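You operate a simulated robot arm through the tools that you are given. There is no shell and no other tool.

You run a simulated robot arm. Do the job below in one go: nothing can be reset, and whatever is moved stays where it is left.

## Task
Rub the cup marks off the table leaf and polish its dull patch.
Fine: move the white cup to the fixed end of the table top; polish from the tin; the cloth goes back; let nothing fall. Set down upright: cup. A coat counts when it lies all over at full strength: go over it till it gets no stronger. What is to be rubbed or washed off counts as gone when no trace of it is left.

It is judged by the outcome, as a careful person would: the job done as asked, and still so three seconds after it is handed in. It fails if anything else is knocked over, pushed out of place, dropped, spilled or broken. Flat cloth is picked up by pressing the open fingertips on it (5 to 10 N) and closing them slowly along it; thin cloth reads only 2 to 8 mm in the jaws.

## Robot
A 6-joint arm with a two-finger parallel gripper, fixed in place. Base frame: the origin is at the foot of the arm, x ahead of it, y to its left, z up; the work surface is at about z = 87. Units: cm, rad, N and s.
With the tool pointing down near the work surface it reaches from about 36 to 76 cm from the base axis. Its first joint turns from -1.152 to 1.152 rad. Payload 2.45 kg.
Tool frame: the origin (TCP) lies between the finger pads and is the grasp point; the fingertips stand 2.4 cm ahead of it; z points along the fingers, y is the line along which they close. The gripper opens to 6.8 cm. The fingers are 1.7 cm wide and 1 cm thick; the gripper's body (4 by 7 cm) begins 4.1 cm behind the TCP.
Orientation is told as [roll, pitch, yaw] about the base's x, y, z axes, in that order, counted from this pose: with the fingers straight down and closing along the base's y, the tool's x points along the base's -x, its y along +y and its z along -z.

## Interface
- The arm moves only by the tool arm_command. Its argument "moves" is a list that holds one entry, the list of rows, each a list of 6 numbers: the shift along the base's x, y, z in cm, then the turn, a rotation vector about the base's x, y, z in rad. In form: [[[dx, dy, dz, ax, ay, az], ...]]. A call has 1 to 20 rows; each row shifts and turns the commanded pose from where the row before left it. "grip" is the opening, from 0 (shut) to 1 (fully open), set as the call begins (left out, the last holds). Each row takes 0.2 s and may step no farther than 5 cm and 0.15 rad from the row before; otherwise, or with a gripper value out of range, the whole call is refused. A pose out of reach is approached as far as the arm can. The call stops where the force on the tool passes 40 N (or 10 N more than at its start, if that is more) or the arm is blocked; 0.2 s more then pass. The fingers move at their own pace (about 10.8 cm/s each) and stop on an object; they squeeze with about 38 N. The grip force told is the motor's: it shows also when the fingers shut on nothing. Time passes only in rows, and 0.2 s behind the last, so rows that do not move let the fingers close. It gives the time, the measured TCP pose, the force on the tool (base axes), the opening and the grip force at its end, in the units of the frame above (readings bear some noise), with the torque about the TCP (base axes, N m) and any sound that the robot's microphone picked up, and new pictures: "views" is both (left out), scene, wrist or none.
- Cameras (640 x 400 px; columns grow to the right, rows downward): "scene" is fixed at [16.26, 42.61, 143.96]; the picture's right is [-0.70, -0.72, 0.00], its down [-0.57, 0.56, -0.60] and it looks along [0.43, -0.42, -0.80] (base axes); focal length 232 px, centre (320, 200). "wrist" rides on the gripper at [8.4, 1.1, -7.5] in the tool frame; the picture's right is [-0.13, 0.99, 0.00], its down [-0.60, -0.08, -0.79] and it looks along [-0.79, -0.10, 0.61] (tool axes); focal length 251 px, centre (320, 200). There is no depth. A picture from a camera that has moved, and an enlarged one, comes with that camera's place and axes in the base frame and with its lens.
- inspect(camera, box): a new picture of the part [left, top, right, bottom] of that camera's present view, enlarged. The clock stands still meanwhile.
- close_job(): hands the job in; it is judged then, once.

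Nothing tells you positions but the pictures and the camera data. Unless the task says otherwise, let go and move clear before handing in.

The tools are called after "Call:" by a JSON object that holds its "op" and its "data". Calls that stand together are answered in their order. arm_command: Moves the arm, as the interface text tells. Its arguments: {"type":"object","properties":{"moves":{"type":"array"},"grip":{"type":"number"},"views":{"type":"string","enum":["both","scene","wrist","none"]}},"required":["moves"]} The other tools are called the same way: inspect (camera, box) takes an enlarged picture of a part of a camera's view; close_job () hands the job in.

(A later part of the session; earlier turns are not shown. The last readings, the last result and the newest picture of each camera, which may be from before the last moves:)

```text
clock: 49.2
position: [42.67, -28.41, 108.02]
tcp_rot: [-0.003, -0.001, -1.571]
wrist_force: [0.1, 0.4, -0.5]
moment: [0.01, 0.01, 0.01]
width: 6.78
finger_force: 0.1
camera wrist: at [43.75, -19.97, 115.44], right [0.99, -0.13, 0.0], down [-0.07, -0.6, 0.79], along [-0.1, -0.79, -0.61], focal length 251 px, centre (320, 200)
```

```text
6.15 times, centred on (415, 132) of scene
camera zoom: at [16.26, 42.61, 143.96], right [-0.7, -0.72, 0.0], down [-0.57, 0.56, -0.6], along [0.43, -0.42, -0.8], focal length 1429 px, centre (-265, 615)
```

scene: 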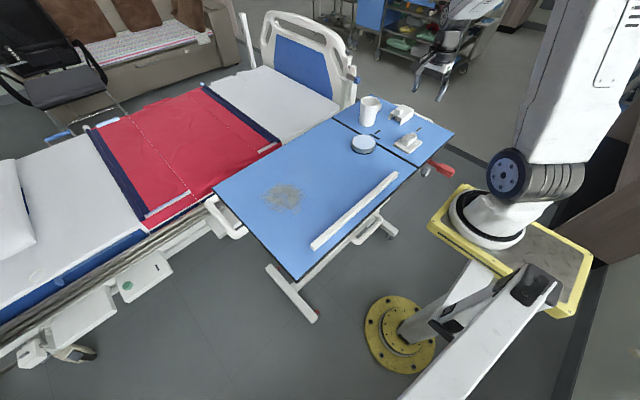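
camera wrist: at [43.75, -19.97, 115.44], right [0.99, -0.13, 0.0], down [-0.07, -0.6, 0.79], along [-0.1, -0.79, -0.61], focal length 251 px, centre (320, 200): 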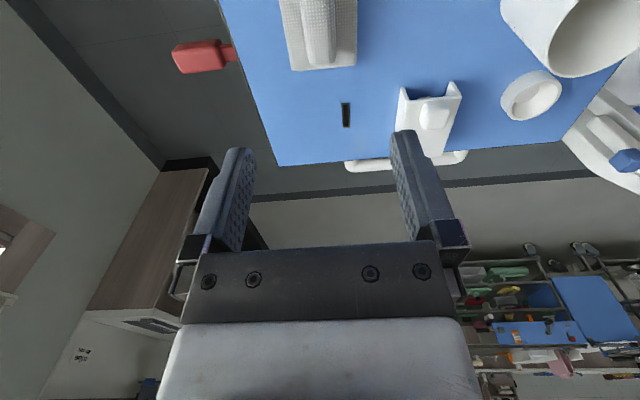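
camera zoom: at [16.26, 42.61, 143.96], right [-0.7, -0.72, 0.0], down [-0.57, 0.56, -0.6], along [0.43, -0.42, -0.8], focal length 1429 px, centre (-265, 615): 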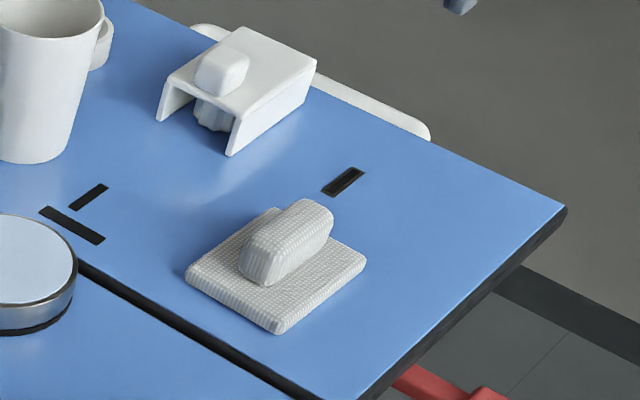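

The pad's ridge runs along y, centred near x = 42.6, about 2.6 cm wide, top at about z = 90. I'll lower over it with the fingers partly open and check the alignment.

Call:
{"op": "arm_command", "data": {"moves": [[[-0.1, 0, -4, 0, 0, 0], [0, 0, -4, 0, 0, 0], [0, 0, -4, 0, 0, 0], [0, 0, -1, 0, 0, 0], [0, 0, 0, 0, 0, 0]]], "views": "both", "grip": 0.65}}

Call:
{"op": "inspect", "data": {"camera": "scene", "box": [360, 80, 450, 165]}}

Call:
{"op": "inspect", "data": {"camera": "wrist", "box": [220, 0, 440, 200]}}

```text
clock: 50.4
position: [42.42, -28.25, 94.97]
tcp_rot: [-0.004, 0.001, -1.569]
wrist_force: [-0.1, 0.8, 0.3]
moment: [0.0, 0.0, 0.01]
width: 4.43
finger_force: 0.0
camera wrist: at [43.6, -19.91, 102.31], right [0.99, -0.13, 0.0], down [-0.08, -0.6, 0.79], along [-0.1, -0.79, -0.61], focal length 251 px, centre (320, 200)
```

scene: 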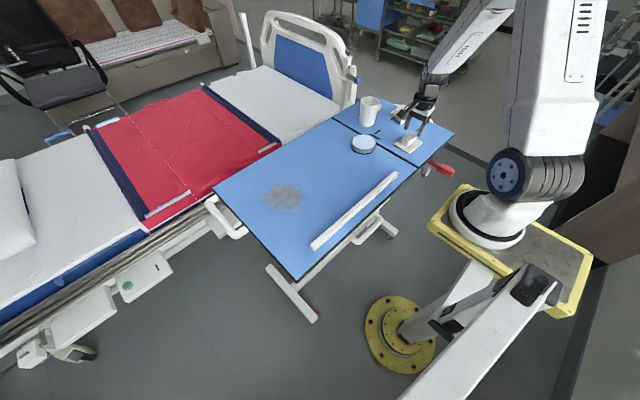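
wrist: 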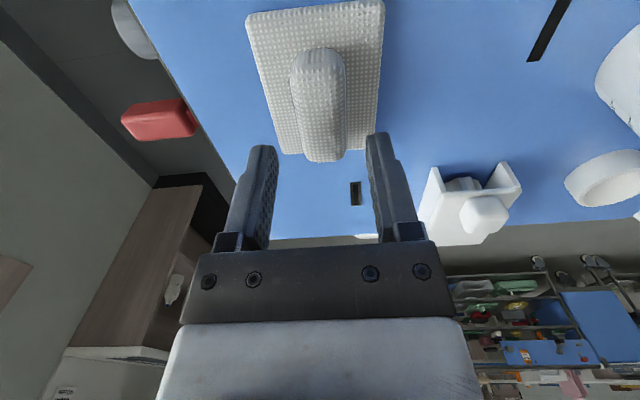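

```text
4.71 times, centred on (405, 122) of scene
camera zoom: at [16.26, 42.61, 143.96], right [-0.7, -0.72, 0.0], down [-0.57, 0.56, -0.6], along [0.43, -0.42, -0.8], focal length 1093 px, centre (-80, 565)
```

zoom: 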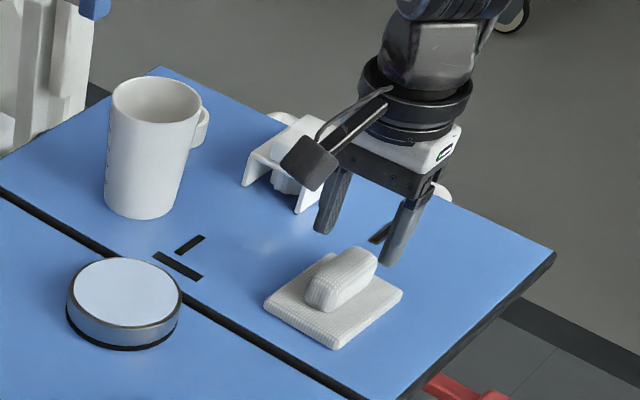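

```text
2.00 times, centred on (330, 100) of wrist
camera zoom: at [43.6, -19.91, 102.31], right [0.99, -0.13, 0.0], down [-0.08, -0.6, 0.79], along [-0.1, -0.79, -0.61], focal length 503 px, centre (300, 400)
```

zoom: 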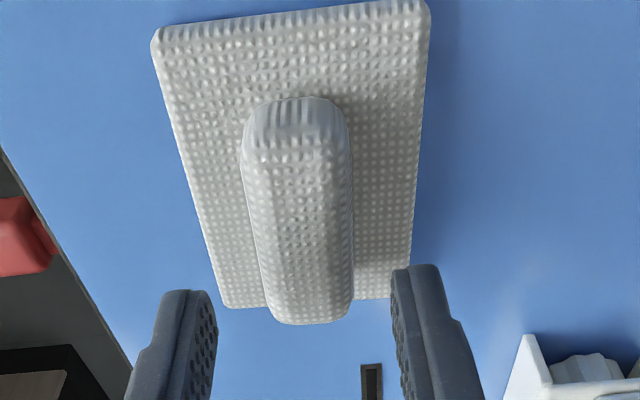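

Call:
{"op": "arm_command", "data": {"moves": [[[0.22, -0.3, -1.5, 0, 0, 0], [0, 0, -1.5, 0, 0, 0], [0, 0, -0.6, 0, 0, 0], [0, 0, -0.3, 0, 0, 0], [0, 0, 0, 0, 0, 0]]], "views": "both"}}

Call:
{"op": "inspect", "data": {"camera": "scene", "box": [370, 100, 450, 165]}}

Call:
{"op": "inspect", "data": {"camera": "wrist", "box": [220, 0, 440, 200]}}

```text
clock: 51.6
position: [42.78, -28.53, 91.17]
tcp_rot: [-0.004, 0.0, -1.571]
wrist_force: [-0.8, -0.6, 0.0]
moment: [0.01, 0.01, 0.01]
width: 4.4
finger_force: 0.0
camera wrist: at [43.85, -20.13, 98.35], right [0.99, -0.13, 0.0], down [-0.08, -0.6, 0.79], along [-0.1, -0.79, -0.61], focal length 251 px, centre (320, 200)
```

scene: 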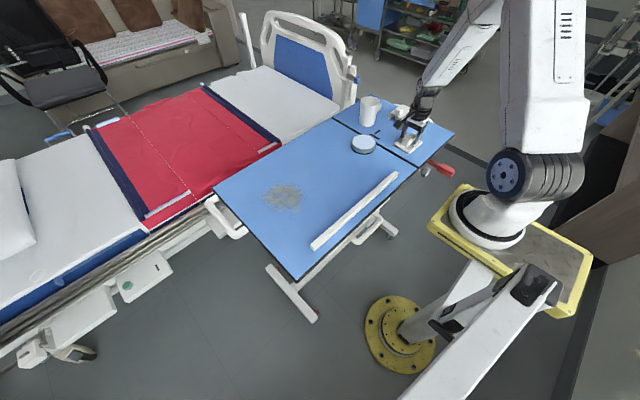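
wrist: 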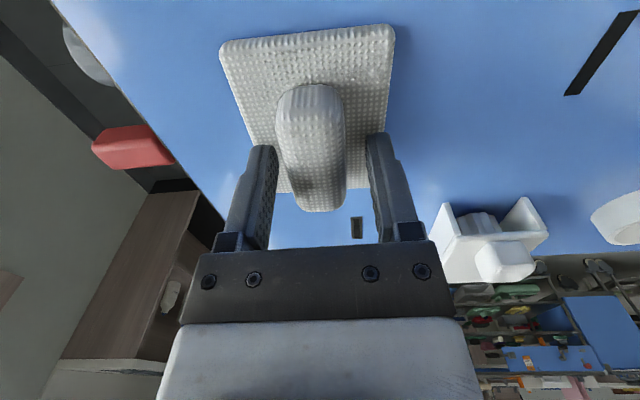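

```text
6.15 times, centred on (410, 132) of scene
camera zoom: at [16.26, 42.61, 143.96], right [-0.7, -0.72, 0.0], down [-0.57, 0.56, -0.6], along [0.43, -0.42, -0.8], focal length 1429 px, centre (-234, 615)
```

zoom: 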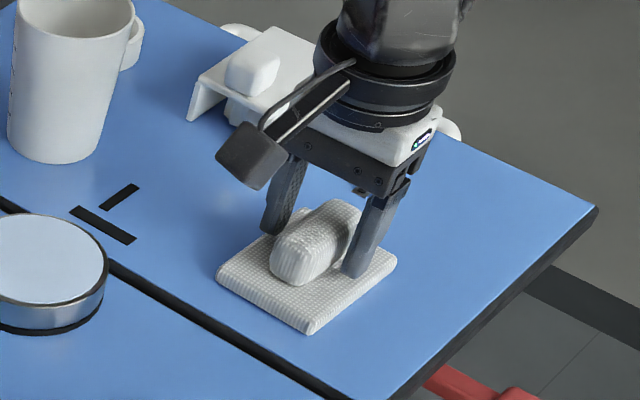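

```text
2.00 times, centred on (330, 100) of wrist
camera zoom: at [43.85, -20.13, 98.35], right [0.99, -0.13, 0.0], down [-0.08, -0.6, 0.79], along [-0.1, -0.79, -0.61], focal length 503 px, centre (300, 400)
```

zoom: 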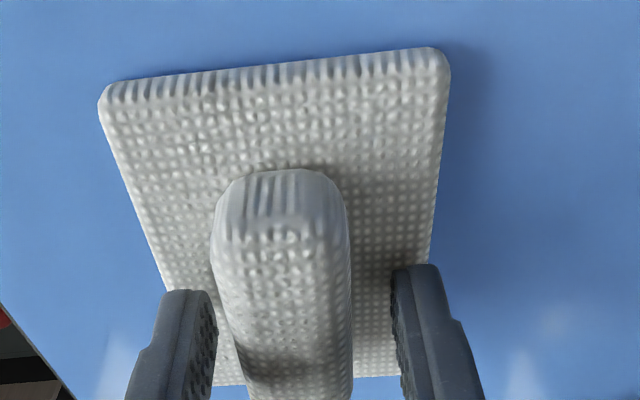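

Call:
{"op": "arm_command", "data": {"moves": [[[0, 0, -0.3, 0, 0, 0], [0, 0, 0, 0, 0, 0]]], "views": "none"}}

Call:
{"op": "arm_command", "data": {"moves": [[[0, 0, 0, 0, 0, 0], [0, 0, 0, 0, 0, 0], [0, 0, 0, 0, 0, 0], [0, 0, 0, 0, 0, 0]]], "views": "both", "grip": 0.0}}

Call:
{"op": "inspect", "data": {"camera": "scene", "box": [370, 100, 450, 165]}}

```text
clock: 52.2
position: [42.67, -28.5, 90.68]
tcp_rot: [-0.004, 0.001, -1.573]
wrist_force: [0.8, 0.1, -0.5]
moment: [0.03, 0.01, 0.01]
width: 4.42
finger_force: 0.1
```

```text
clock: 53.2
position: [42.75, -28.67, 90.77]
tcp_rot: [-0.006, -0.001, -1.572]
wrist_force: [0.9, 0.4, 0.2]
moment: [-0.01, 0.01, -0.02]
width: 2.72
finger_force: 38.0
camera wrist: at [43.87, -20.14, 98.09], right [0.99, -0.13, 0.0], down [-0.08, -0.6, 0.79], along [-0.1, -0.79, -0.61], focal length 251 px, centre (320, 200)
```

scene: 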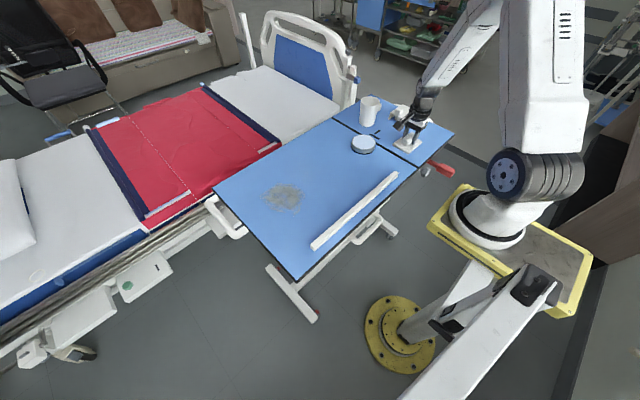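
wrist: 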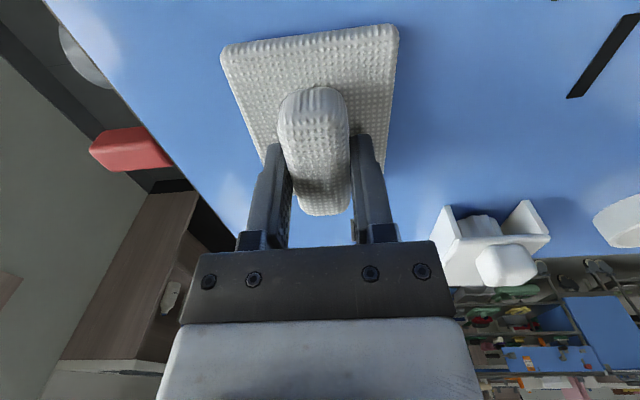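

```text
6.15 times, centred on (410, 132) of scene
camera zoom: at [16.26, 42.61, 143.96], right [-0.7, -0.72, 0.0], down [-0.57, 0.56, -0.6], along [0.43, -0.42, -0.8], focal length 1429 px, centre (-234, 615)
```

zoom: 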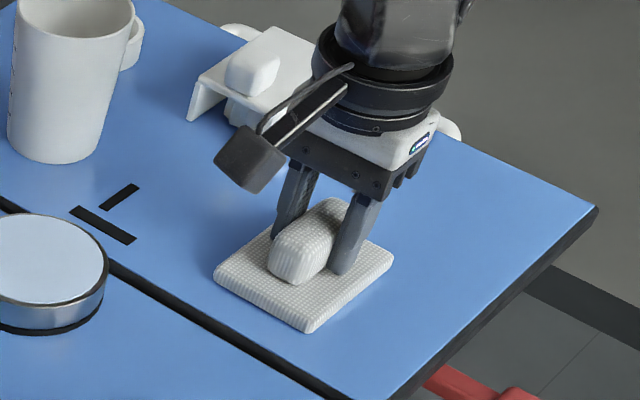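

The cloth pad is held firmly (2.7 cm) with its bottom 3.7 cm below the TCP. I lift it and carry it over to the stain on the leaf.

Call:
{"op": "arm_command", "data": {"moves": [[[0, 0, 1, 0, 0, 0], [0, 0, 2, 0, 0, 0], [0, 0, 3, 0, 0, 0], [0, 0, 2, 0, 0, 0], [0, 4, 0, 0, 0, 0], [0, 4, 0, 0, 0, 0], [0, 4, 0, 0, 0, 0], [0, 4, 0, 0, 0, 0], [0.5, 4, 0, 0, 0, 0], [1, 4, 0, 0, 0, 0], [1, 4, 0, 0, 0, 0], [1, 4, 0, 0, 0, 0], [1, 4, 0, 0, 0, 0], [0, 0, 0, 0, 0, 0]]], "views": "both"}}

Call:
{"op": "inspect", "data": {"camera": "scene", "box": [230, 130, 400, 240]}}

```text
clock: 56.2
position: [47.26, 7.17, 98.95]
tcp_rot: [-0.005, 0.0, -1.57]
wrist_force: [-0.2, -0.3, -0.4]
moment: [0.0, 0.0, 0.01]
width: 2.73
finger_force: 38.3
camera wrist: at [48.3, 15.56, 106.2], right [0.99, -0.13, 0.0], down [-0.08, -0.6, 0.79], along [-0.1, -0.79, -0.61], focal length 251 px, centre (320, 200)
```

scene: 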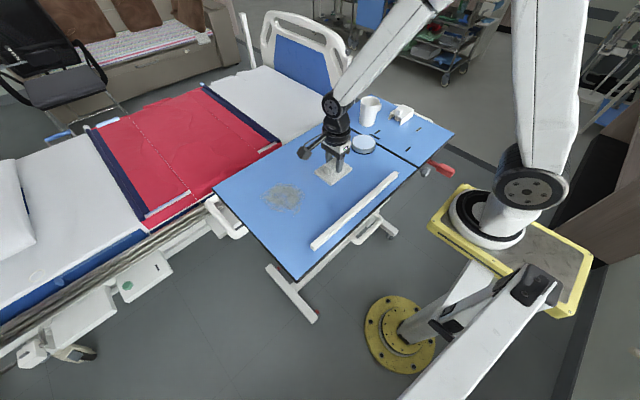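
wrist: 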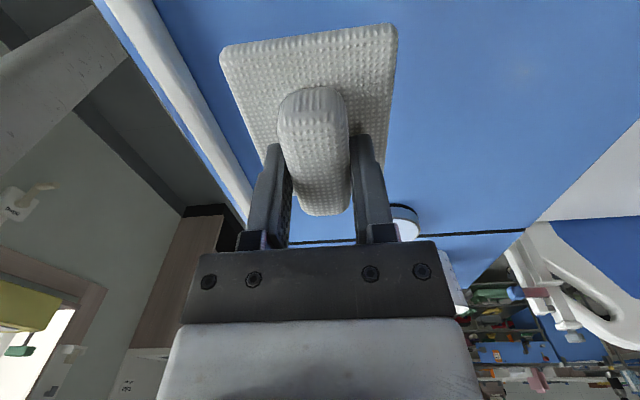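

```text
3.64 times, centred on (315, 185) of scene
camera zoom: at [16.26, 42.61, 143.96], right [-0.7, -0.72, 0.0], down [-0.57, 0.56, -0.6], along [0.43, -0.42, -0.8], focal length 845 px, centre (338, 254)
```

zoom: 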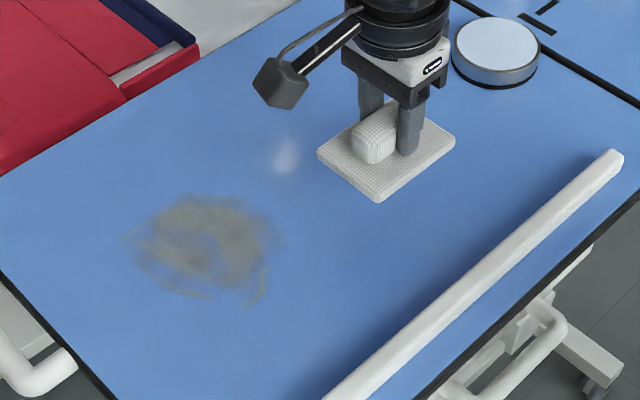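

The pad hangs level and firm. I move to the near edge of the stain and lower gently onto the leaf.

Call:
{"op": "arm_command", "data": {"moves": [[[0.3, 3.5, 0, 0, 0, 0], [0.3, 3.5, 0, 0, 0, 0], [0.3, 3, -1, 0, 0, 0], [0, 0, -2.5, 0, 0, 0], [0, 0, -2.5, 0, 0, 0], [0, 0, -1.6, 0, 0, 0], [0, 0, 0, 0, 0, 0]]], "views": "none"}}

Call:
{"op": "arm_command", "data": {"moves": [[[0, 0, -0.3, 0, 0, 0], [0, 0, -0.2, 0, 0, 0], [0, 0, 0, 0, 0, 0]]], "views": "none"}}

```text
clock: 57.8
position: [48.09, 17.4, 91.36]
tcp_rot: [-0.005, 0.001, -1.57]
wrist_force: [-0.7, -0.3, -0.1]
moment: [0.01, 0.0, -0.01]
width: 2.73
finger_force: 38.1
```

```text
clock: 58.6
position: [47.97, 17.46, 90.86]
tcp_rot: [-0.003, 0.0, -1.57]
wrist_force: [0.5, -0.4, -1.8]
moment: [0.01, -0.03, 0.05]
width: 2.72
finger_force: 38.4
```

Call:
{"op": "arm_command", "data": {"moves": [[[0, 0, -0.1, 0, 0, 0], [0, 0, 0, 0, 0, 0]]], "views": "none"}}

Call:
{"op": "arm_command", "data": {"moves": [[[0, 0, -0.1, 0, 0, 0], [0, 0, 0, 0, 0, 0]]], "views": "none"}}

Call:
{"op": "arm_command", "data": {"moves": [[[0, 0, -0.1, 0, 0, 0], [0, 0, 0, 0, 0, 0]]], "views": "none"}}

```text
clock: 59.2
position: [48.05, 17.48, 90.72]
tcp_rot: [-0.004, -0.002, -1.57]
wrist_force: [0.4, -0.9, 0.6]
moment: [-0.03, -0.02, -0.03]
width: 2.71
finger_force: 37.8
```

```text
clock: 59.8
position: [48.0, 17.54, 90.77]
tcp_rot: [-0.004, 0.001, -1.573]
wrist_force: [-6.0, -1.8, 19.7]
moment: [-0.11, 0.05, -0.07]
width: 2.71
finger_force: 38.2
```

```text
clock: 60.3
position: [48.14, 17.5, 90.74]
tcp_rot: [-0.002, 0.001, -1.571]
wrist_force: [-2.6, -0.7, 8.8]
moment: [-0.25, 0.04, -0.02]
width: 2.74
finger_force: 37.6
stopped in row 2: the force on the tool passed its limit at 43 N (the readings are from after the stop); the commanded pose is now the measured one
```

The pad is on the leaf at about 9 N. I'll rub along x over the stain and look.

Call:
{"op": "arm_command", "data": {"moves": [[[1, 0, 0, 0, 0, 0], [1.5, 0, 0, 0, 0, 0], [1.5, 0, 0, 0, 0, 0], [1.5, 0, 0, 0, 0, 0], [1.5, 0, 0, 0, 0, 0], [1.5, 0, 0, 0, 0, 0], [1.5, 0, 0, 0, 0, 0], [1.5, 0, 0, 0, 0, 0], [1.5, 0, 0, 0, 0, 0], [1, 0, 0, 0, 0, 0], [0, 0, 0, 0, 0, 0]]], "views": "scene"}}

Call:
{"op": "inspect", "data": {"camera": "scene", "box": [220, 130, 380, 240]}}

```text
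clock: 62.7
position: [62.16, 17.42, 90.78]
tcp_rot: [-0.003, -0.001, -1.57]
wrist_force: [-5.2, 1.7, 15.9]
moment: [0.09, -0.01, 0.0]
width: 2.7
finger_force: 37.9
```

scene: 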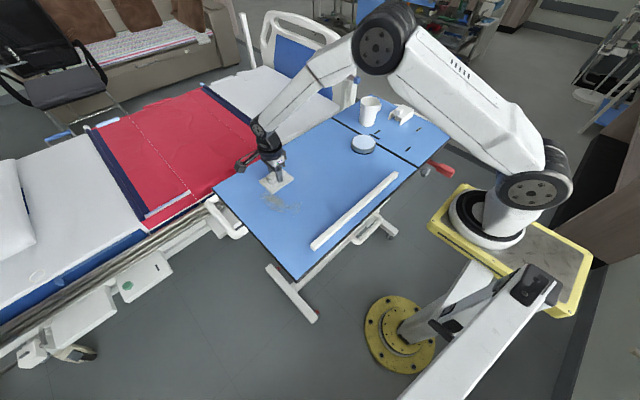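

```text
3.64 times, centred on (300, 185) of scene
camera zoom: at [16.21, 42.61, 143.97], right [-0.7, -0.72, 0.0], down [-0.57, 0.56, -0.6], along [0.43, -0.42, -0.8], focal length 845 px, centre (393, 254)
```

zoom: 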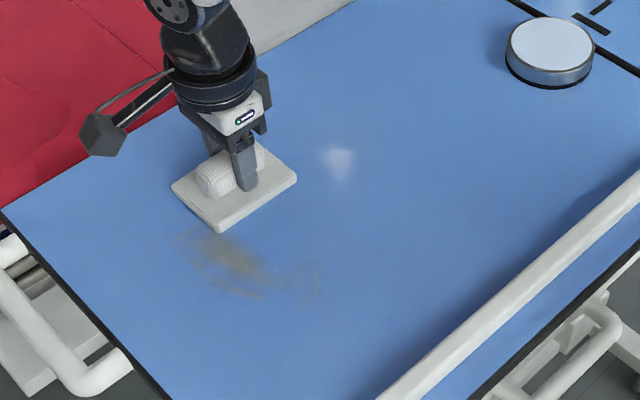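

The first stroke took most of the stain off. I shift over in y and stroke back over the remainder.

Call:
{"op": "arm_command", "data": {"moves": [[[0, 1.5, 0, 0, 0, 0], [0, 1.5, 0, 0, 0, 0], [0, 1.5, 0, 0, 0, 0], [-1.5, 0, 0, 0, 0, 0], [-1.5, 0, 0, 0, 0, 0], [-1.5, 0, 0, 0, 0, 0], [-1.5, 0, 0, 0, 0, 0], [-1.5, 0, 0, 0, 0, 0], [-1.5, 0, 0, 0, 0, 0], [-1.5, 0, 0, 0, 0, 0], [-1.5, 0, 0, 0, 0, 0], [-1.5, 0, 0, 0, 0, 0], [-1.5, 0, 0, 0, 0, 0], [0, 0, 0, 0, 0, 0]]], "views": "scene"}}

Call:
{"op": "inspect", "data": {"camera": "scene", "box": [220, 130, 380, 240]}}

```text
clock: 65.7
position: [46.89, 22.0, 90.83]
tcp_rot: [-0.003, -0.001, -1.569]
wrist_force: [-0.5, 0.0, -1.8]
moment: [0.0, 0.0, -0.05]
width: 2.75
finger_force: 37.7
```

scene: 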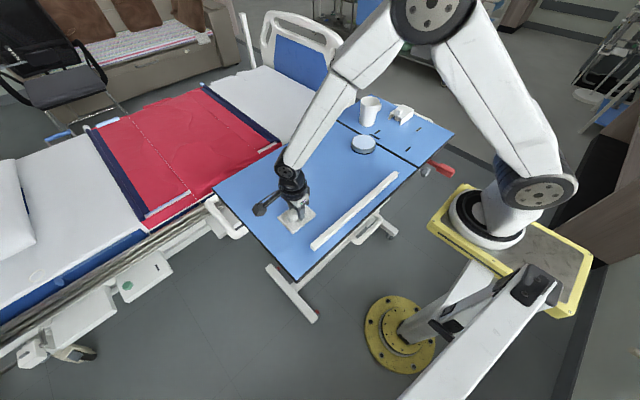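

```text
3.64 times, centred on (300, 185) of scene
camera zoom: at [16.26, 42.61, 143.96], right [-0.7, -0.72, 0.0], down [-0.57, 0.56, -0.6], along [0.43, -0.42, -0.8], focal length 845 px, centre (393, 254)
```

zoom: 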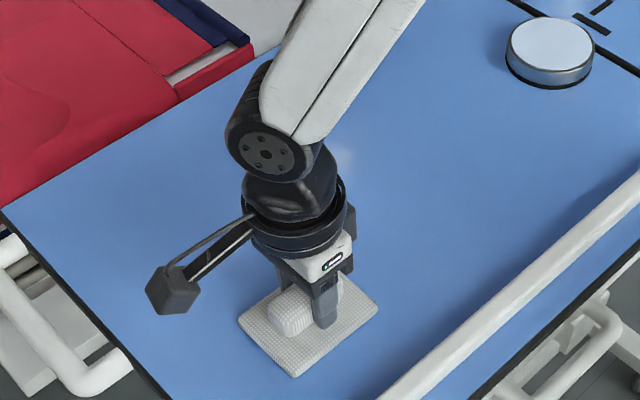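

Call:
{"op": "arm_command", "data": {"moves": [[[0, 0, -0.05, 0, 0, 0], [0, 0, 0, 0, 0, 0]]], "views": "none"}}

Call:
{"op": "arm_command", "data": {"moves": [[[0, 0, -0.04, 0, 0, 0], [0, 0, 0, 0, 0, 0]]], "views": "none"}}

```text
clock: 66.3
position: [46.98, 21.99, 90.64]
tcp_rot: [-0.003, 0.001, -1.57]
wrist_force: [-0.4, 0.0, 1.2]
moment: [0.02, -0.02, 0.01]
width: 2.72
finger_force: 38.0
```

```text
clock: 66.9
position: [46.91, 21.96, 90.7]
tcp_rot: [-0.003, 0.001, -1.57]
wrist_force: [-6.9, -3.2, 16.7]
moment: [-0.14, 0.05, 0.04]
width: 2.72
finger_force: 38.2
```

Call:
{"op": "arm_command", "data": {"moves": [[[1.5, 0.1, 0, 0, 0, 0], [1.5, 0, 0, 0, 0, 0], [1.5, 0, 0, 0, 0, 0], [1.5, 0, 0, 0, 0, 0], [1.5, 0, 0, 0, 0, 0], [1.5, 0, 0, 0, 0, 0], [1.5, 0, 0, 0, 0, 0], [1.5, 0, 0, 0, 0, 0], [1.5, 0, 0, 0, 0, 0], [1.5, 0, 0, 0, 0, 0], [0, -1.5, 0, 0, 0, 0], [0, -1.5, 0, 0, 0, 0], [0, -1.2, 0, 0, 0, 0], [0, 0, 0, 0, 0, 0]]], "views": "scene"}}

Call:
{"op": "inspect", "data": {"camera": "scene", "box": [220, 130, 380, 240]}}

```text
clock: 69.9
position: [62.4, 17.78, 90.69]
tcp_rot: [-0.001, 0.001, -1.571]
wrist_force: [1.9, 9.8, 19.5]
moment: [0.22, -0.05, 0.01]
width: 2.72
finger_force: 38.5
```

scene: 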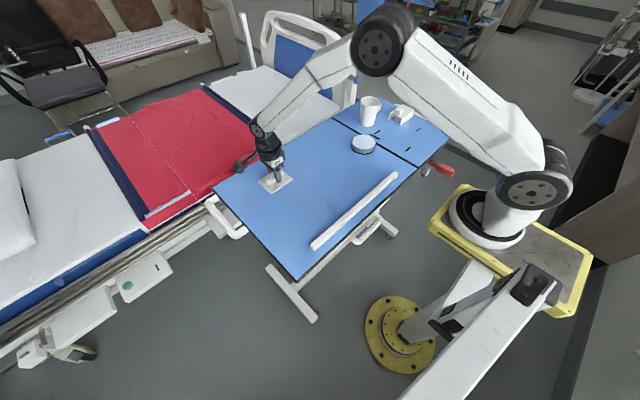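

```text
3.64 times, centred on (300, 185) of scene
camera zoom: at [16.22, 42.62, 143.96], right [-0.7, -0.72, 0.0], down [-0.57, 0.56, -0.6], along [0.43, -0.42, -0.8], focal length 845 px, centre (393, 254)
```

zoom: 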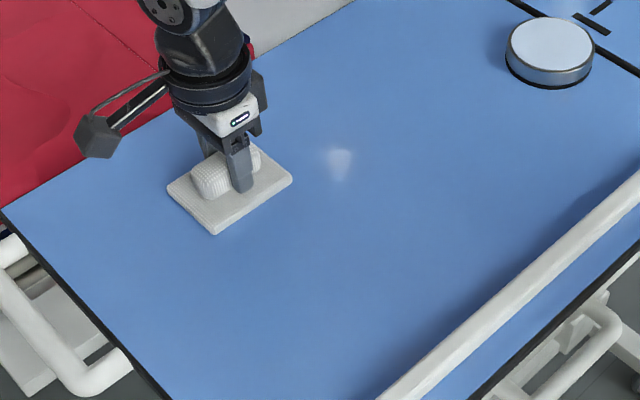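

The stain looks gone in this view. One more stroke back for good measure, then I'll lift and inspect closely.

Call:
{"op": "arm_command", "data": {"moves": [[[-1.5, 0, 0, 0, 0, 0], [-1.5, 0, 0, 0, 0, 0], [-1.5, 0, 0, 0, 0, 0], [-1.5, 0, 0, 0, 0, 0], [-1.5, 0, 0, 0, 0, 0], [-1.5, 0, 0, 0, 0, 0], [-1.5, 0, 0, 0, 0, 0], [-1.5, 0, 0, 0, 0, 0], [-1.5, 0, 0, 0, 0, 0], [-1.5, 0, 0, 0, 0, 0], [0, 1.5, 0, 0, 0, 0], [0, 1.5, 0, 0, 0, 0], [0, 1.5, 0, 0, 0, 0], [0, 0, 0, 0, 0, 0]]], "views": "none"}}

Call:
{"op": "arm_command", "data": {"moves": [[[1.5, 0, 0, 0, 0, 0], [1.5, 0, 0, 0, 0, 0], [1.5, 0, 0, 0, 0, 0], [1.5, 0, 0, 0, 0, 0], [1.5, 0, 0, 0, 0, 0], [1.5, 0, 0, 0, 0, 0], [1.5, 0, 0, 0, 0, 0], [1.5, 0, 0, 0, 0, 0], [1.5, 0, 0, 0, 0, 0], [0, -1.5, 0, 0, 0, 0], [0, -1.5, 0, 0, 0, 0], [-1.5, -1.5, 0, 0, 0, 0], [-1.5, 0, 0, 0, 0, 0], [-1.5, 0, 0, 0, 0, 0], [-1.5, 0, 0, 0, 0, 0], [-1.5, 0, 0, 0, 0, 0], [-1.5, 0, 0, 0, 0, 0], [-1.5, 0, 0, 0, 0, 0], [-1.5, 0, 0, 0, 0, 0], [0, 0, 0, 0, 0, 0]]], "views": "none"}}

Call:
{"op": "arm_command", "data": {"moves": [[[0, 0, 2, 0, 0, 0], [0, -3, 3, 0, 0, 0], [0, -4, 2, 0, 0, 0], [-1, -4, 1, 0, 0, 0], [-1, -4, 0, 0, 0, 0], [0, -3, 0, 0, 0, 0], [0, 0, 0, 0, 0, 0]]], "views": "both"}}

Call:
{"op": "inspect", "data": {"camera": "scene", "box": [220, 130, 380, 240]}}

Call:
{"op": "inspect", "data": {"camera": "scene", "box": [250, 160, 330, 220]}}

```text
clock: 72.9
position: [47.41, 22.46, 90.64]
tcp_rot: [-0.002, -0.002, -1.572]
wrist_force: [-1.3, -12.9, 30.6]
moment: [-0.43, 0.11, 0.04]
width: 2.73
finger_force: 38.3
```

```text
clock: 77.1
position: [48.72, 17.89, 90.73]
tcp_rot: [-0.001, 0.003, -1.57]
wrist_force: [8.1, -2.1, 16.8]
moment: [0.24, -0.22, -0.16]
width: 2.72
finger_force: 38.0
```

```text
clock: 78.7
position: [46.65, -0.51, 98.86]
tcp_rot: [-0.005, 0.002, -1.57]
wrist_force: [-0.1, -0.9, 0.4]
moment: [0.01, 0.01, 0.0]
width: 2.72
finger_force: 38.2
camera wrist: at [47.79, 7.88, 106.12], right [0.99, -0.13, 0.0], down [-0.08, -0.6, 0.79], along [-0.1, -0.79, -0.61], focal length 251 px, centre (320, 200)
```

scene: 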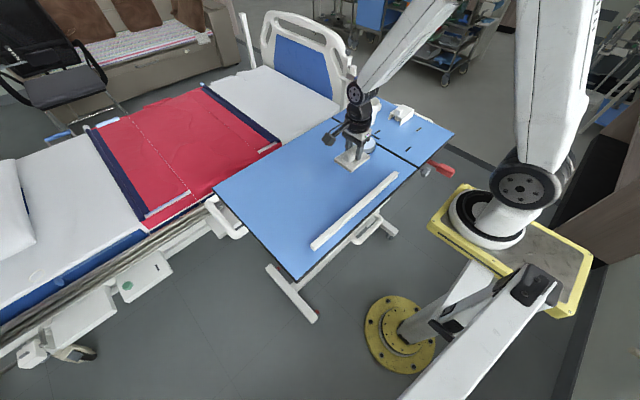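
wrist: 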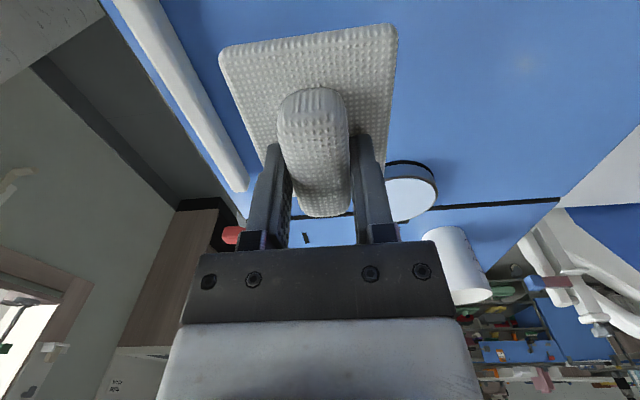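

```text
3.64 times, centred on (300, 185) of scene
camera zoom: at [16.26, 42.61, 143.96], right [-0.7, -0.72, 0.0], down [-0.57, 0.56, -0.6], along [0.43, -0.42, -0.8], focal length 845 px, centre (393, 254)
```

zoom: 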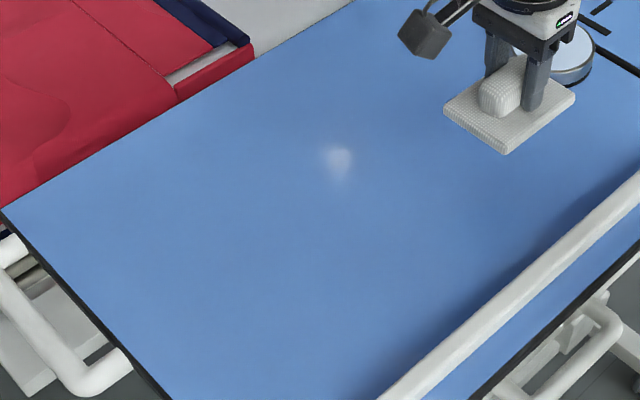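

```text
6.67 times, centred on (290, 190) of scene
camera zoom: at [16.26, 42.61, 143.96], right [-0.7, -0.72, 0.0], down [-0.57, 0.56, -0.6], along [0.43, -0.42, -0.8], focal length 1548 px, centre (520, 267)
```

zoom: 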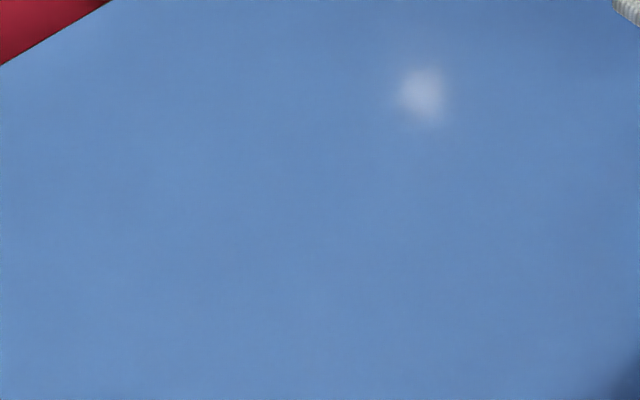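

The cup marks appear gone from this view. Now I'll find the dull patch by sweeping the sharper lamp reflection over the leaf with the wrist camera, turning the tool so the cloth doesn't block it.

Call:
{"op": "arm_command", "data": {"moves": [[[-0.2, -0.4, 0.2, 0, 0, 0.143], [-0.2, -0.4, 0.2, 0, 0, 0.143], [-0.2, -0.4, 0.2, 0, 0, 0.143], [-0.2, -0.4, 0.2, 0, 0, 0.143], [-0.2, -0.4, 0.2, 0, 0, 0.143], [-0.2, -0.4, 0, 0, 0, 0.143], [-0.2, -0.4, 0, 0, 0, 0.143], [-0.2, -0.4, 0, 0, 0, 0.143], [-0.2, -0.4, 0, 0, 0, 0.143], [-0.2, -0.4, 0, 0, 0, 0.143], [0, 0, 0, 0, 0, 0.143], [0, 0, 0, 0, 0, 0]]], "views": "wrist"}}

Call:
{"op": "inspect", "data": {"camera": "wrist", "box": [380, 0, 640, 200]}}

```text
clock: 81.3
position: [44.7, -4.13, 99.44]
tcp_rot: [-0.004, -0.001, 0.004]
wrist_force: [-0.3, 0.3, -0.8]
moment: [0.01, 0.02, -0.01]
width: 2.71
finger_force: 38.0
camera wrist: at [36.3, -3.05, 106.89], right [0.13, 0.99, 0.0], down [0.6, -0.07, 0.79], along [0.79, -0.1, -0.61], focal length 251 px, centre (320, 200)
```

wrist: 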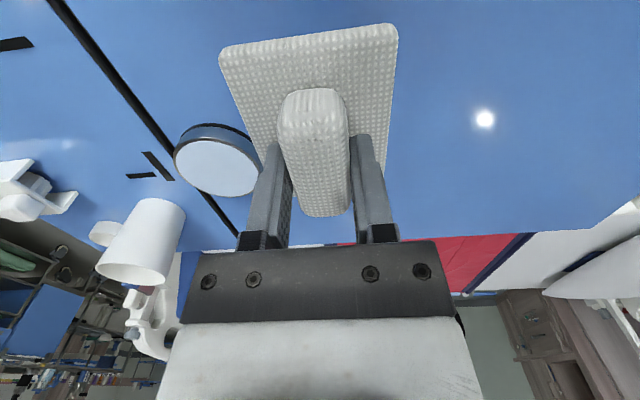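

```text
2.00 times, centred on (510, 100) of wrist
camera zoom: at [36.3, -3.05, 106.89], right [0.13, 0.99, 0.0], down [0.6, -0.07, 0.79], along [0.79, -0.1, -0.61], focal length 503 px, centre (-60, 400)
```

zoom: 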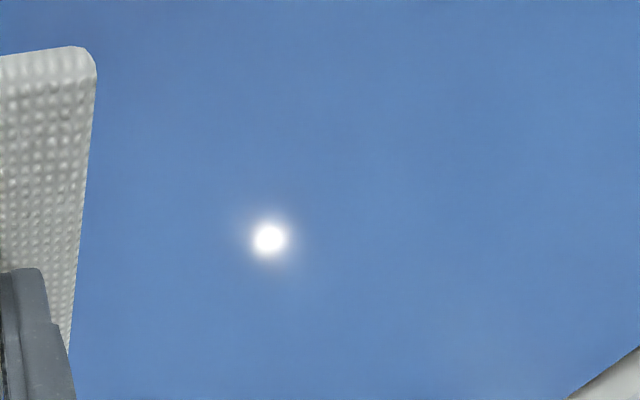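

The reflection at (52, 10) is crisp, so that spot is glossy. I'll scan it across the rest of the leaf in steps.

Call:
{"op": "arm_command", "data": {"moves": [[[2.5, 0, 0, 0, 0, 0], [2.5, 0, 0, 0, 0, 0], [0, 0, 0, 0, 0, 0]]], "views": "wrist"}}

Call:
{"op": "arm_command", "data": {"moves": [[[2.5, 0, 0, 0, 0, 0], [2.5, 0, 0, 0, 0, 0], [0, 0, 0, 0, 0, 0]]], "views": "wrist"}}

Call:
{"op": "arm_command", "data": {"moves": [[[0, -3, 0, 0, 0, 0], [0, -3, 0, 0, 0, 0], [0, 0, 0, 0, 0, 0]]], "views": "wrist"}}

Call:
{"op": "arm_command", "data": {"moves": [[[-2.5, 0, 0, 0, 0, 0], [-2.5, 0, 0, 0, 0, 0], [0, 0, 0, 0, 0, 0]]], "views": "wrist"}}

Call:
{"op": "arm_command", "data": {"moves": [[[-2.5, 0, 0, 0, 0, 0], [-2.5, 0, 0, 0, 0, 0], [0, 0, 0, 0, 0, 0]]], "views": "wrist"}}

Call:
{"op": "arm_command", "data": {"moves": [[[-2.5, 0, 0, 0, 0, 0], [-2.5, 0, 0, 0, 0, 0], [0, 0, 0, 0, 0, 0]]], "views": "wrist"}}

```text
clock: 82.1
position: [49.88, -4.29, 99.51]
tcp_rot: [-0.004, -0.001, 0.002]
wrist_force: [-0.1, 0.4, -1.6]
moment: [-0.02, 0.01, 0.0]
width: 2.73
finger_force: 37.7
camera wrist: at [41.46, -3.2, 106.92], right [0.13, 0.99, 0.0], down [0.6, -0.07, 0.79], along [0.79, -0.1, -0.61], focal length 251 px, centre (320, 200)
```

wrist: 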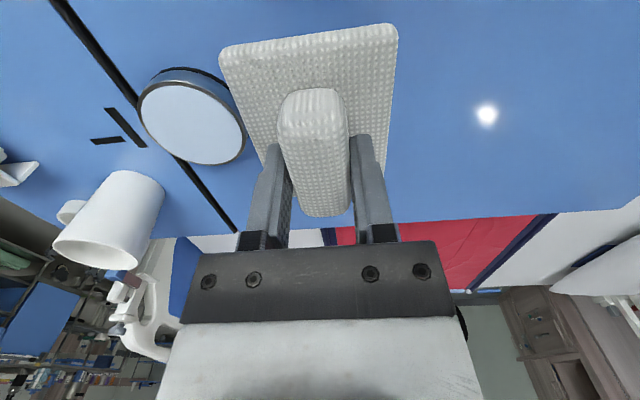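

```text
clock: 82.9
position: [54.9, -4.2, 99.34]
tcp_rot: [-0.003, 0.0, 0.001]
wrist_force: [-0.5, 0.1, -0.3]
moment: [-0.01, 0.01, -0.01]
width: 2.75
finger_force: 38.0
camera wrist: at [46.41, -2.97, 106.8], right [0.13, 0.99, 0.0], down [0.6, -0.08, 0.79], along [0.79, -0.1, -0.61], focal length 251 px, centre (320, 200)
```

wrist: 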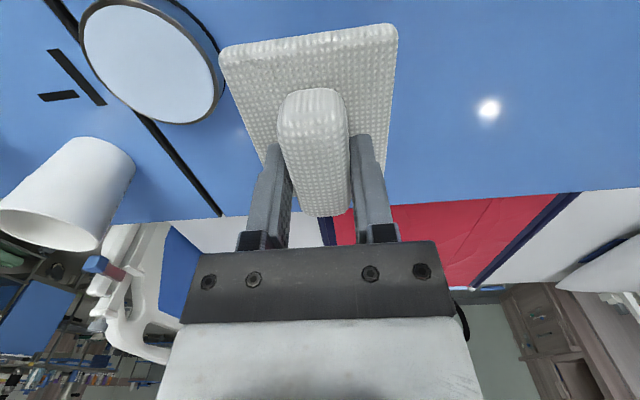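

```text
clock: 83.7
position: [54.6, -10.34, 99.81]
tcp_rot: [-0.005, -0.001, 0.003]
wrist_force: [-0.9, 0.8, -0.1]
moment: [0.06, 0.0, -0.02]
width: 2.75
finger_force: 37.6
camera wrist: at [46.32, -9.07, 107.12], right [0.13, 0.99, 0.0], down [0.6, -0.07, 0.79], along [0.79, -0.1, -0.61], focal length 251 px, centre (320, 200)
```

wrist: 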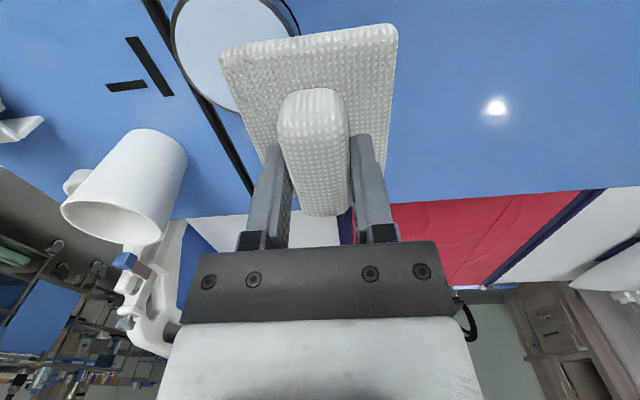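

```text
clock: 84.5
position: [49.59, -10.04, 99.67]
tcp_rot: [-0.003, 0.0, 0.002]
wrist_force: [-1.1, -0.3, -0.1]
moment: [0.02, 0.01, 0.02]
width: 2.75
finger_force: 38.6
camera wrist: at [41.27, -8.94, 107.06], right [0.13, 0.99, 0.0], down [0.6, -0.08, 0.79], along [0.79, -0.1, -0.61], focal length 251 px, centre (320, 200)
```

wrist: 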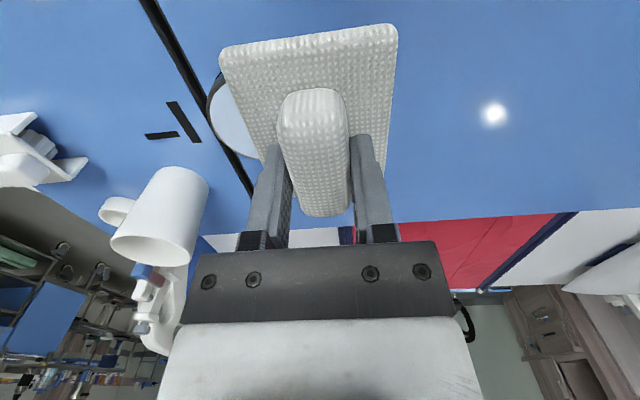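

```text
clock: 85.3
position: [44.85, -10.08, 99.75]
tcp_rot: [-0.004, 0.0, 0.0]
wrist_force: [0.3, -0.5, -0.8]
moment: [-0.01, -0.02, -0.01]
width: 2.73
finger_force: 38.4
camera wrist: at [36.46, -9.03, 107.15], right [0.13, 0.99, 0.0], down [0.6, -0.07, 0.79], along [0.79, -0.1, -0.61], focal length 251 px, centre (320, 200)
```

wrist: 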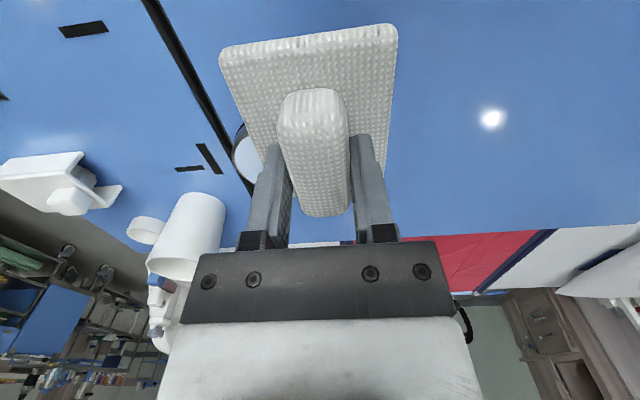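

```text
clock: 86.1
position: [39.78, -10.2, 99.77]
tcp_rot: [-0.004, 0.0, 0.001]
wrist_force: [-0.1, -0.4, -0.2]
moment: [0.02, 0.01, -0.01]
width: 2.72
finger_force: 37.8
camera wrist: at [31.41, -9.1, 106.95], right [0.13, 0.99, 0.0], down [0.6, -0.07, 0.79], along [0.79, -0.1, -0.61], focal length 251 px, centre (320, 200)
```

wrist: 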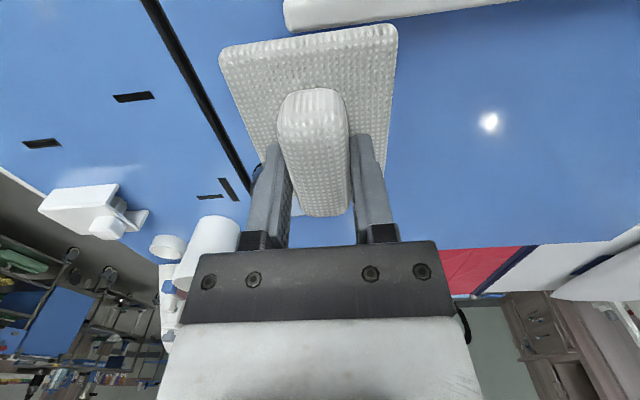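

Call:
{"op": "inspect", "data": {"camera": "wrist", "box": [400, 40, 600, 200]}}

Call:
{"op": "inspect", "data": {"camera": "wrist", "box": [460, 95, 520, 150]}}

```text
2.50 times, centred on (500, 120) of wrist
camera zoom: at [31.41, -9.1, 106.95], right [0.13, 0.99, 0.0], down [0.6, -0.07, 0.79], along [0.79, -0.1, -0.61], focal length 629 px, centre (-130, 400)
```

zoom: 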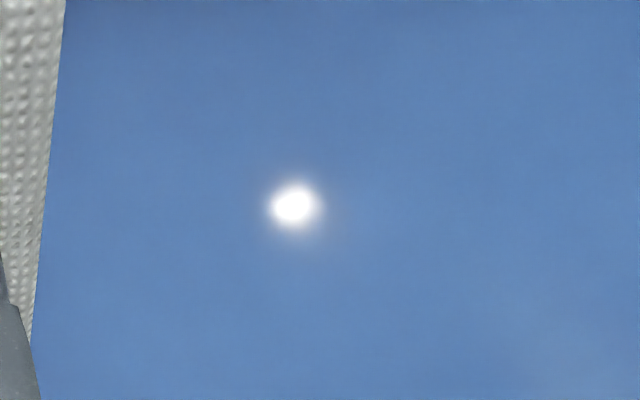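

```text
7.27 times, centred on (490, 122) of wrist
camera zoom: at [31.41, -9.1, 106.95], right [0.13, 0.99, 0.0], down [0.6, -0.07, 0.79], along [0.79, -0.1, -0.61], focal length 1829 px, centre (-916, 764)
```

zoom: 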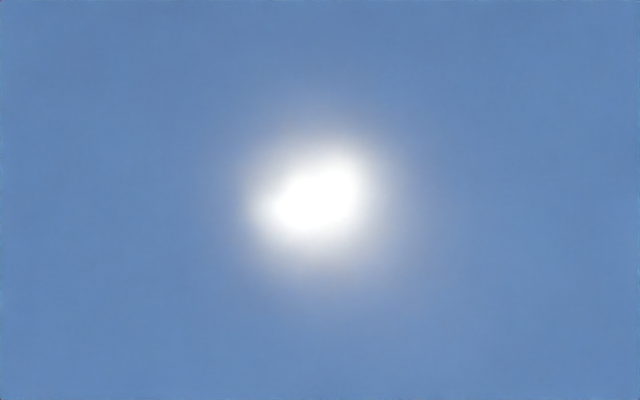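

The reflections are crisp everywhere I've scanned; the earlier haze was just the cup's own reflection. I'll lift higher and off to one side to compare tones over the whole leaf.

Call:
{"op": "arm_command", "data": {"moves": [[[0, -3, 3, 0, 0, 0], [0, -3, 3, 0, 0, 0], [0, -3, 3, 0, 0, 0], [0, -3, 3, 0, 0, 0], [0, -3, 3, 0, 0, 0], [0, -3, 3, 0, 0, 0], [0, 0, 0, 0, 0, 0]]], "views": "both"}}

Call:
{"op": "inspect", "data": {"camera": "scene", "box": [200, 90, 440, 290]}}

Call:
{"op": "inspect", "data": {"camera": "scene", "box": [290, 120, 410, 210]}}

Call:
{"op": "inspect", "data": {"camera": "scene", "box": [210, 150, 330, 280]}}

```text
clock: 87.7
position: [39.63, -28.13, 117.89]
tcp_rot: [-0.002, 0.0, 0.002]
wrist_force: [-0.5, 0.6, -0.5]
moment: [0.01, 0.03, -0.01]
width: 2.72
finger_force: 37.5
camera wrist: at [31.34, -27.07, 125.24], right [0.13, 0.99, 0.0], down [0.6, -0.08, 0.79], along [0.79, -0.1, -0.61], focal length 251 px, centre (320, 200)
```

scene: 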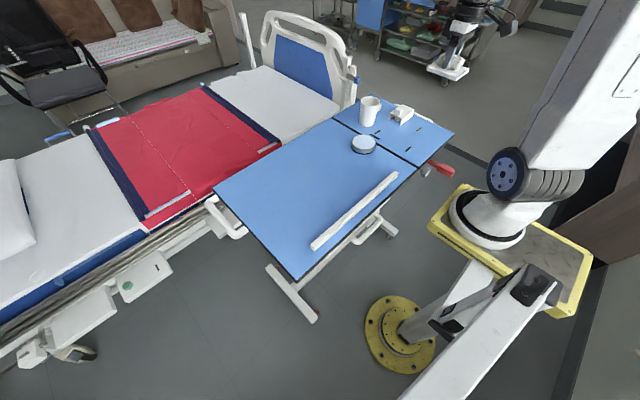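
wrist: 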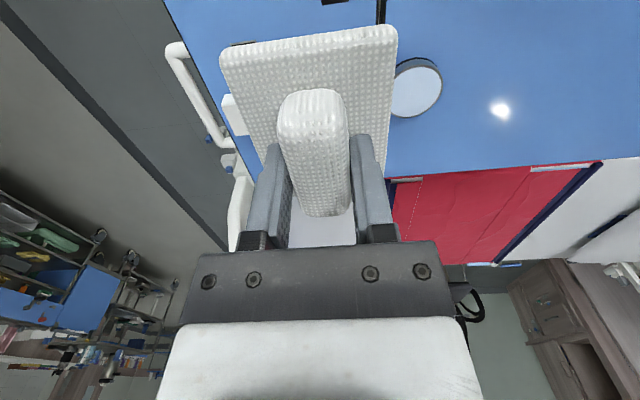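

```text
2.00 times, centred on (320, 190) of scene
camera zoom: at [16.26, 42.61, 143.96], right [-0.7, -0.72, 0.0], down [-0.57, 0.56, -0.6], along [0.43, -0.42, -0.8], focal length 464 px, centre (320, 220)
```

zoom: 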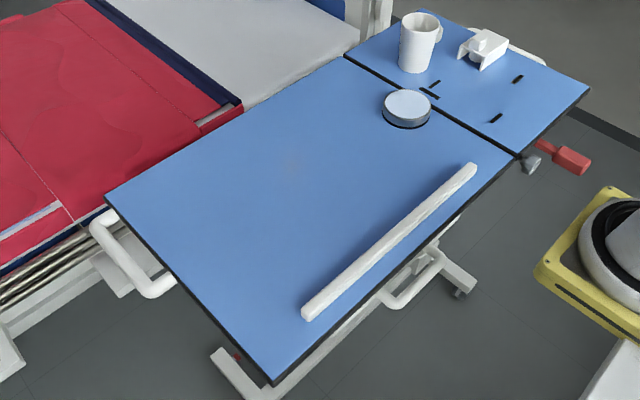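

```text
4.44 times, centred on (350, 165) of scene
camera zoom: at [16.26, 42.61, 143.96], right [-0.7, -0.72, 0.0], down [-0.57, 0.56, -0.6], along [0.43, -0.42, -0.8], focal length 1032 px, centre (187, 356)
```

zoom: 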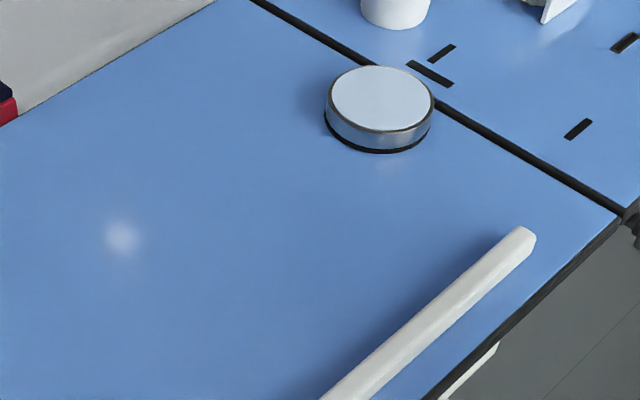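

```text
3.08 times, centred on (270, 215) of scene
camera zoom: at [16.26, 42.61, 143.96], right [-0.7, -0.72, 0.0], down [-0.57, 0.56, -0.6], along [0.43, -0.42, -0.8], focal length 715 px, centre (474, 154)
```

zoom: 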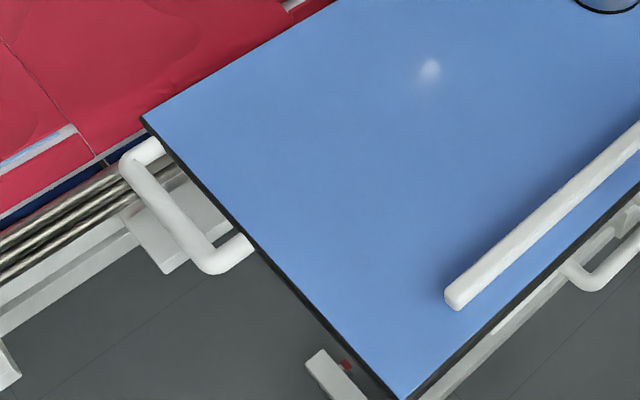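

Call:
{"op": "inspect", "data": {"camera": "wrist", "box": [380, 0, 640, 180]}}

Call:
{"op": "arm_command", "data": {"moves": [[[0, 0, 2, 0, 0.15, 0], [0, 0, 2, 0, 0.15, 0], [0, 0, 2, 0, 0.15, 0], [0, 0, 2, 0, 0.15, 0], [0, 3, 0, 0, 0, 0], [0, 3, 0, 0, 0, 0], [0, 0, 0, 0, 0, 0]]], "views": "wrist"}}

Call:
{"op": "inspect", "data": {"camera": "wrist", "box": [340, 20, 640, 220]}}

```text
2.22 times, centred on (510, 90) of wrist
camera zoom: at [31.34, -27.07, 125.24], right [0.13, 0.99, 0.0], down [0.6, -0.08, 0.79], along [0.79, -0.1, -0.61], focal length 559 px, centre (-102, 444)
```

zoom: 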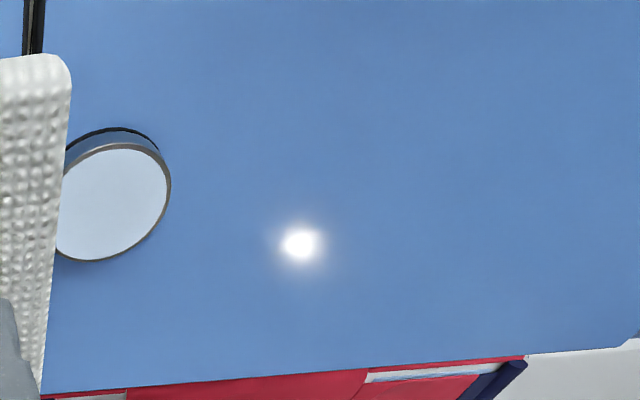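

```text
clock: 89.3
position: [39.33, -22.08, 125.47]
tcp_rot: [-0.002, 0.6, 0.002]
wrist_force: [0.1, -0.5, -0.7]
moment: [-0.01, -0.01, 0.0]
width: 2.76
finger_force: 37.9
camera wrist: at [36.7, -20.88, 136.28], right [0.1, 0.99, -0.07], down [0.95, -0.08, 0.31], along [0.31, -0.1, -0.95], focal length 251 px, centre (320, 200)
```

wrist: 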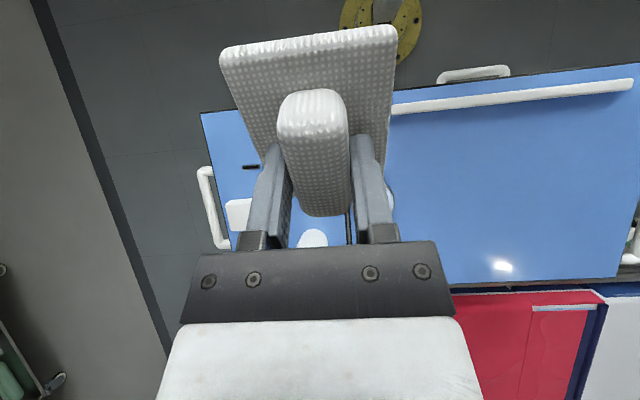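

```text
2.00 times, centred on (490, 120) of wrist
camera zoom: at [36.7, -20.88, 136.28], right [0.1, 0.99, -0.07], down [0.95, -0.08, 0.31], along [0.31, -0.1, -0.95], focal length 503 px, centre (-20, 360)
```

zoom: 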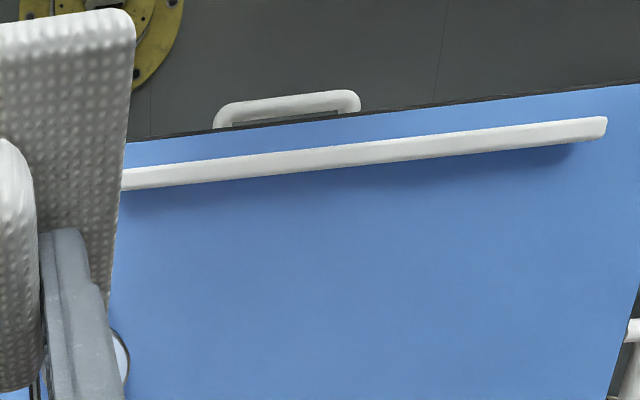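

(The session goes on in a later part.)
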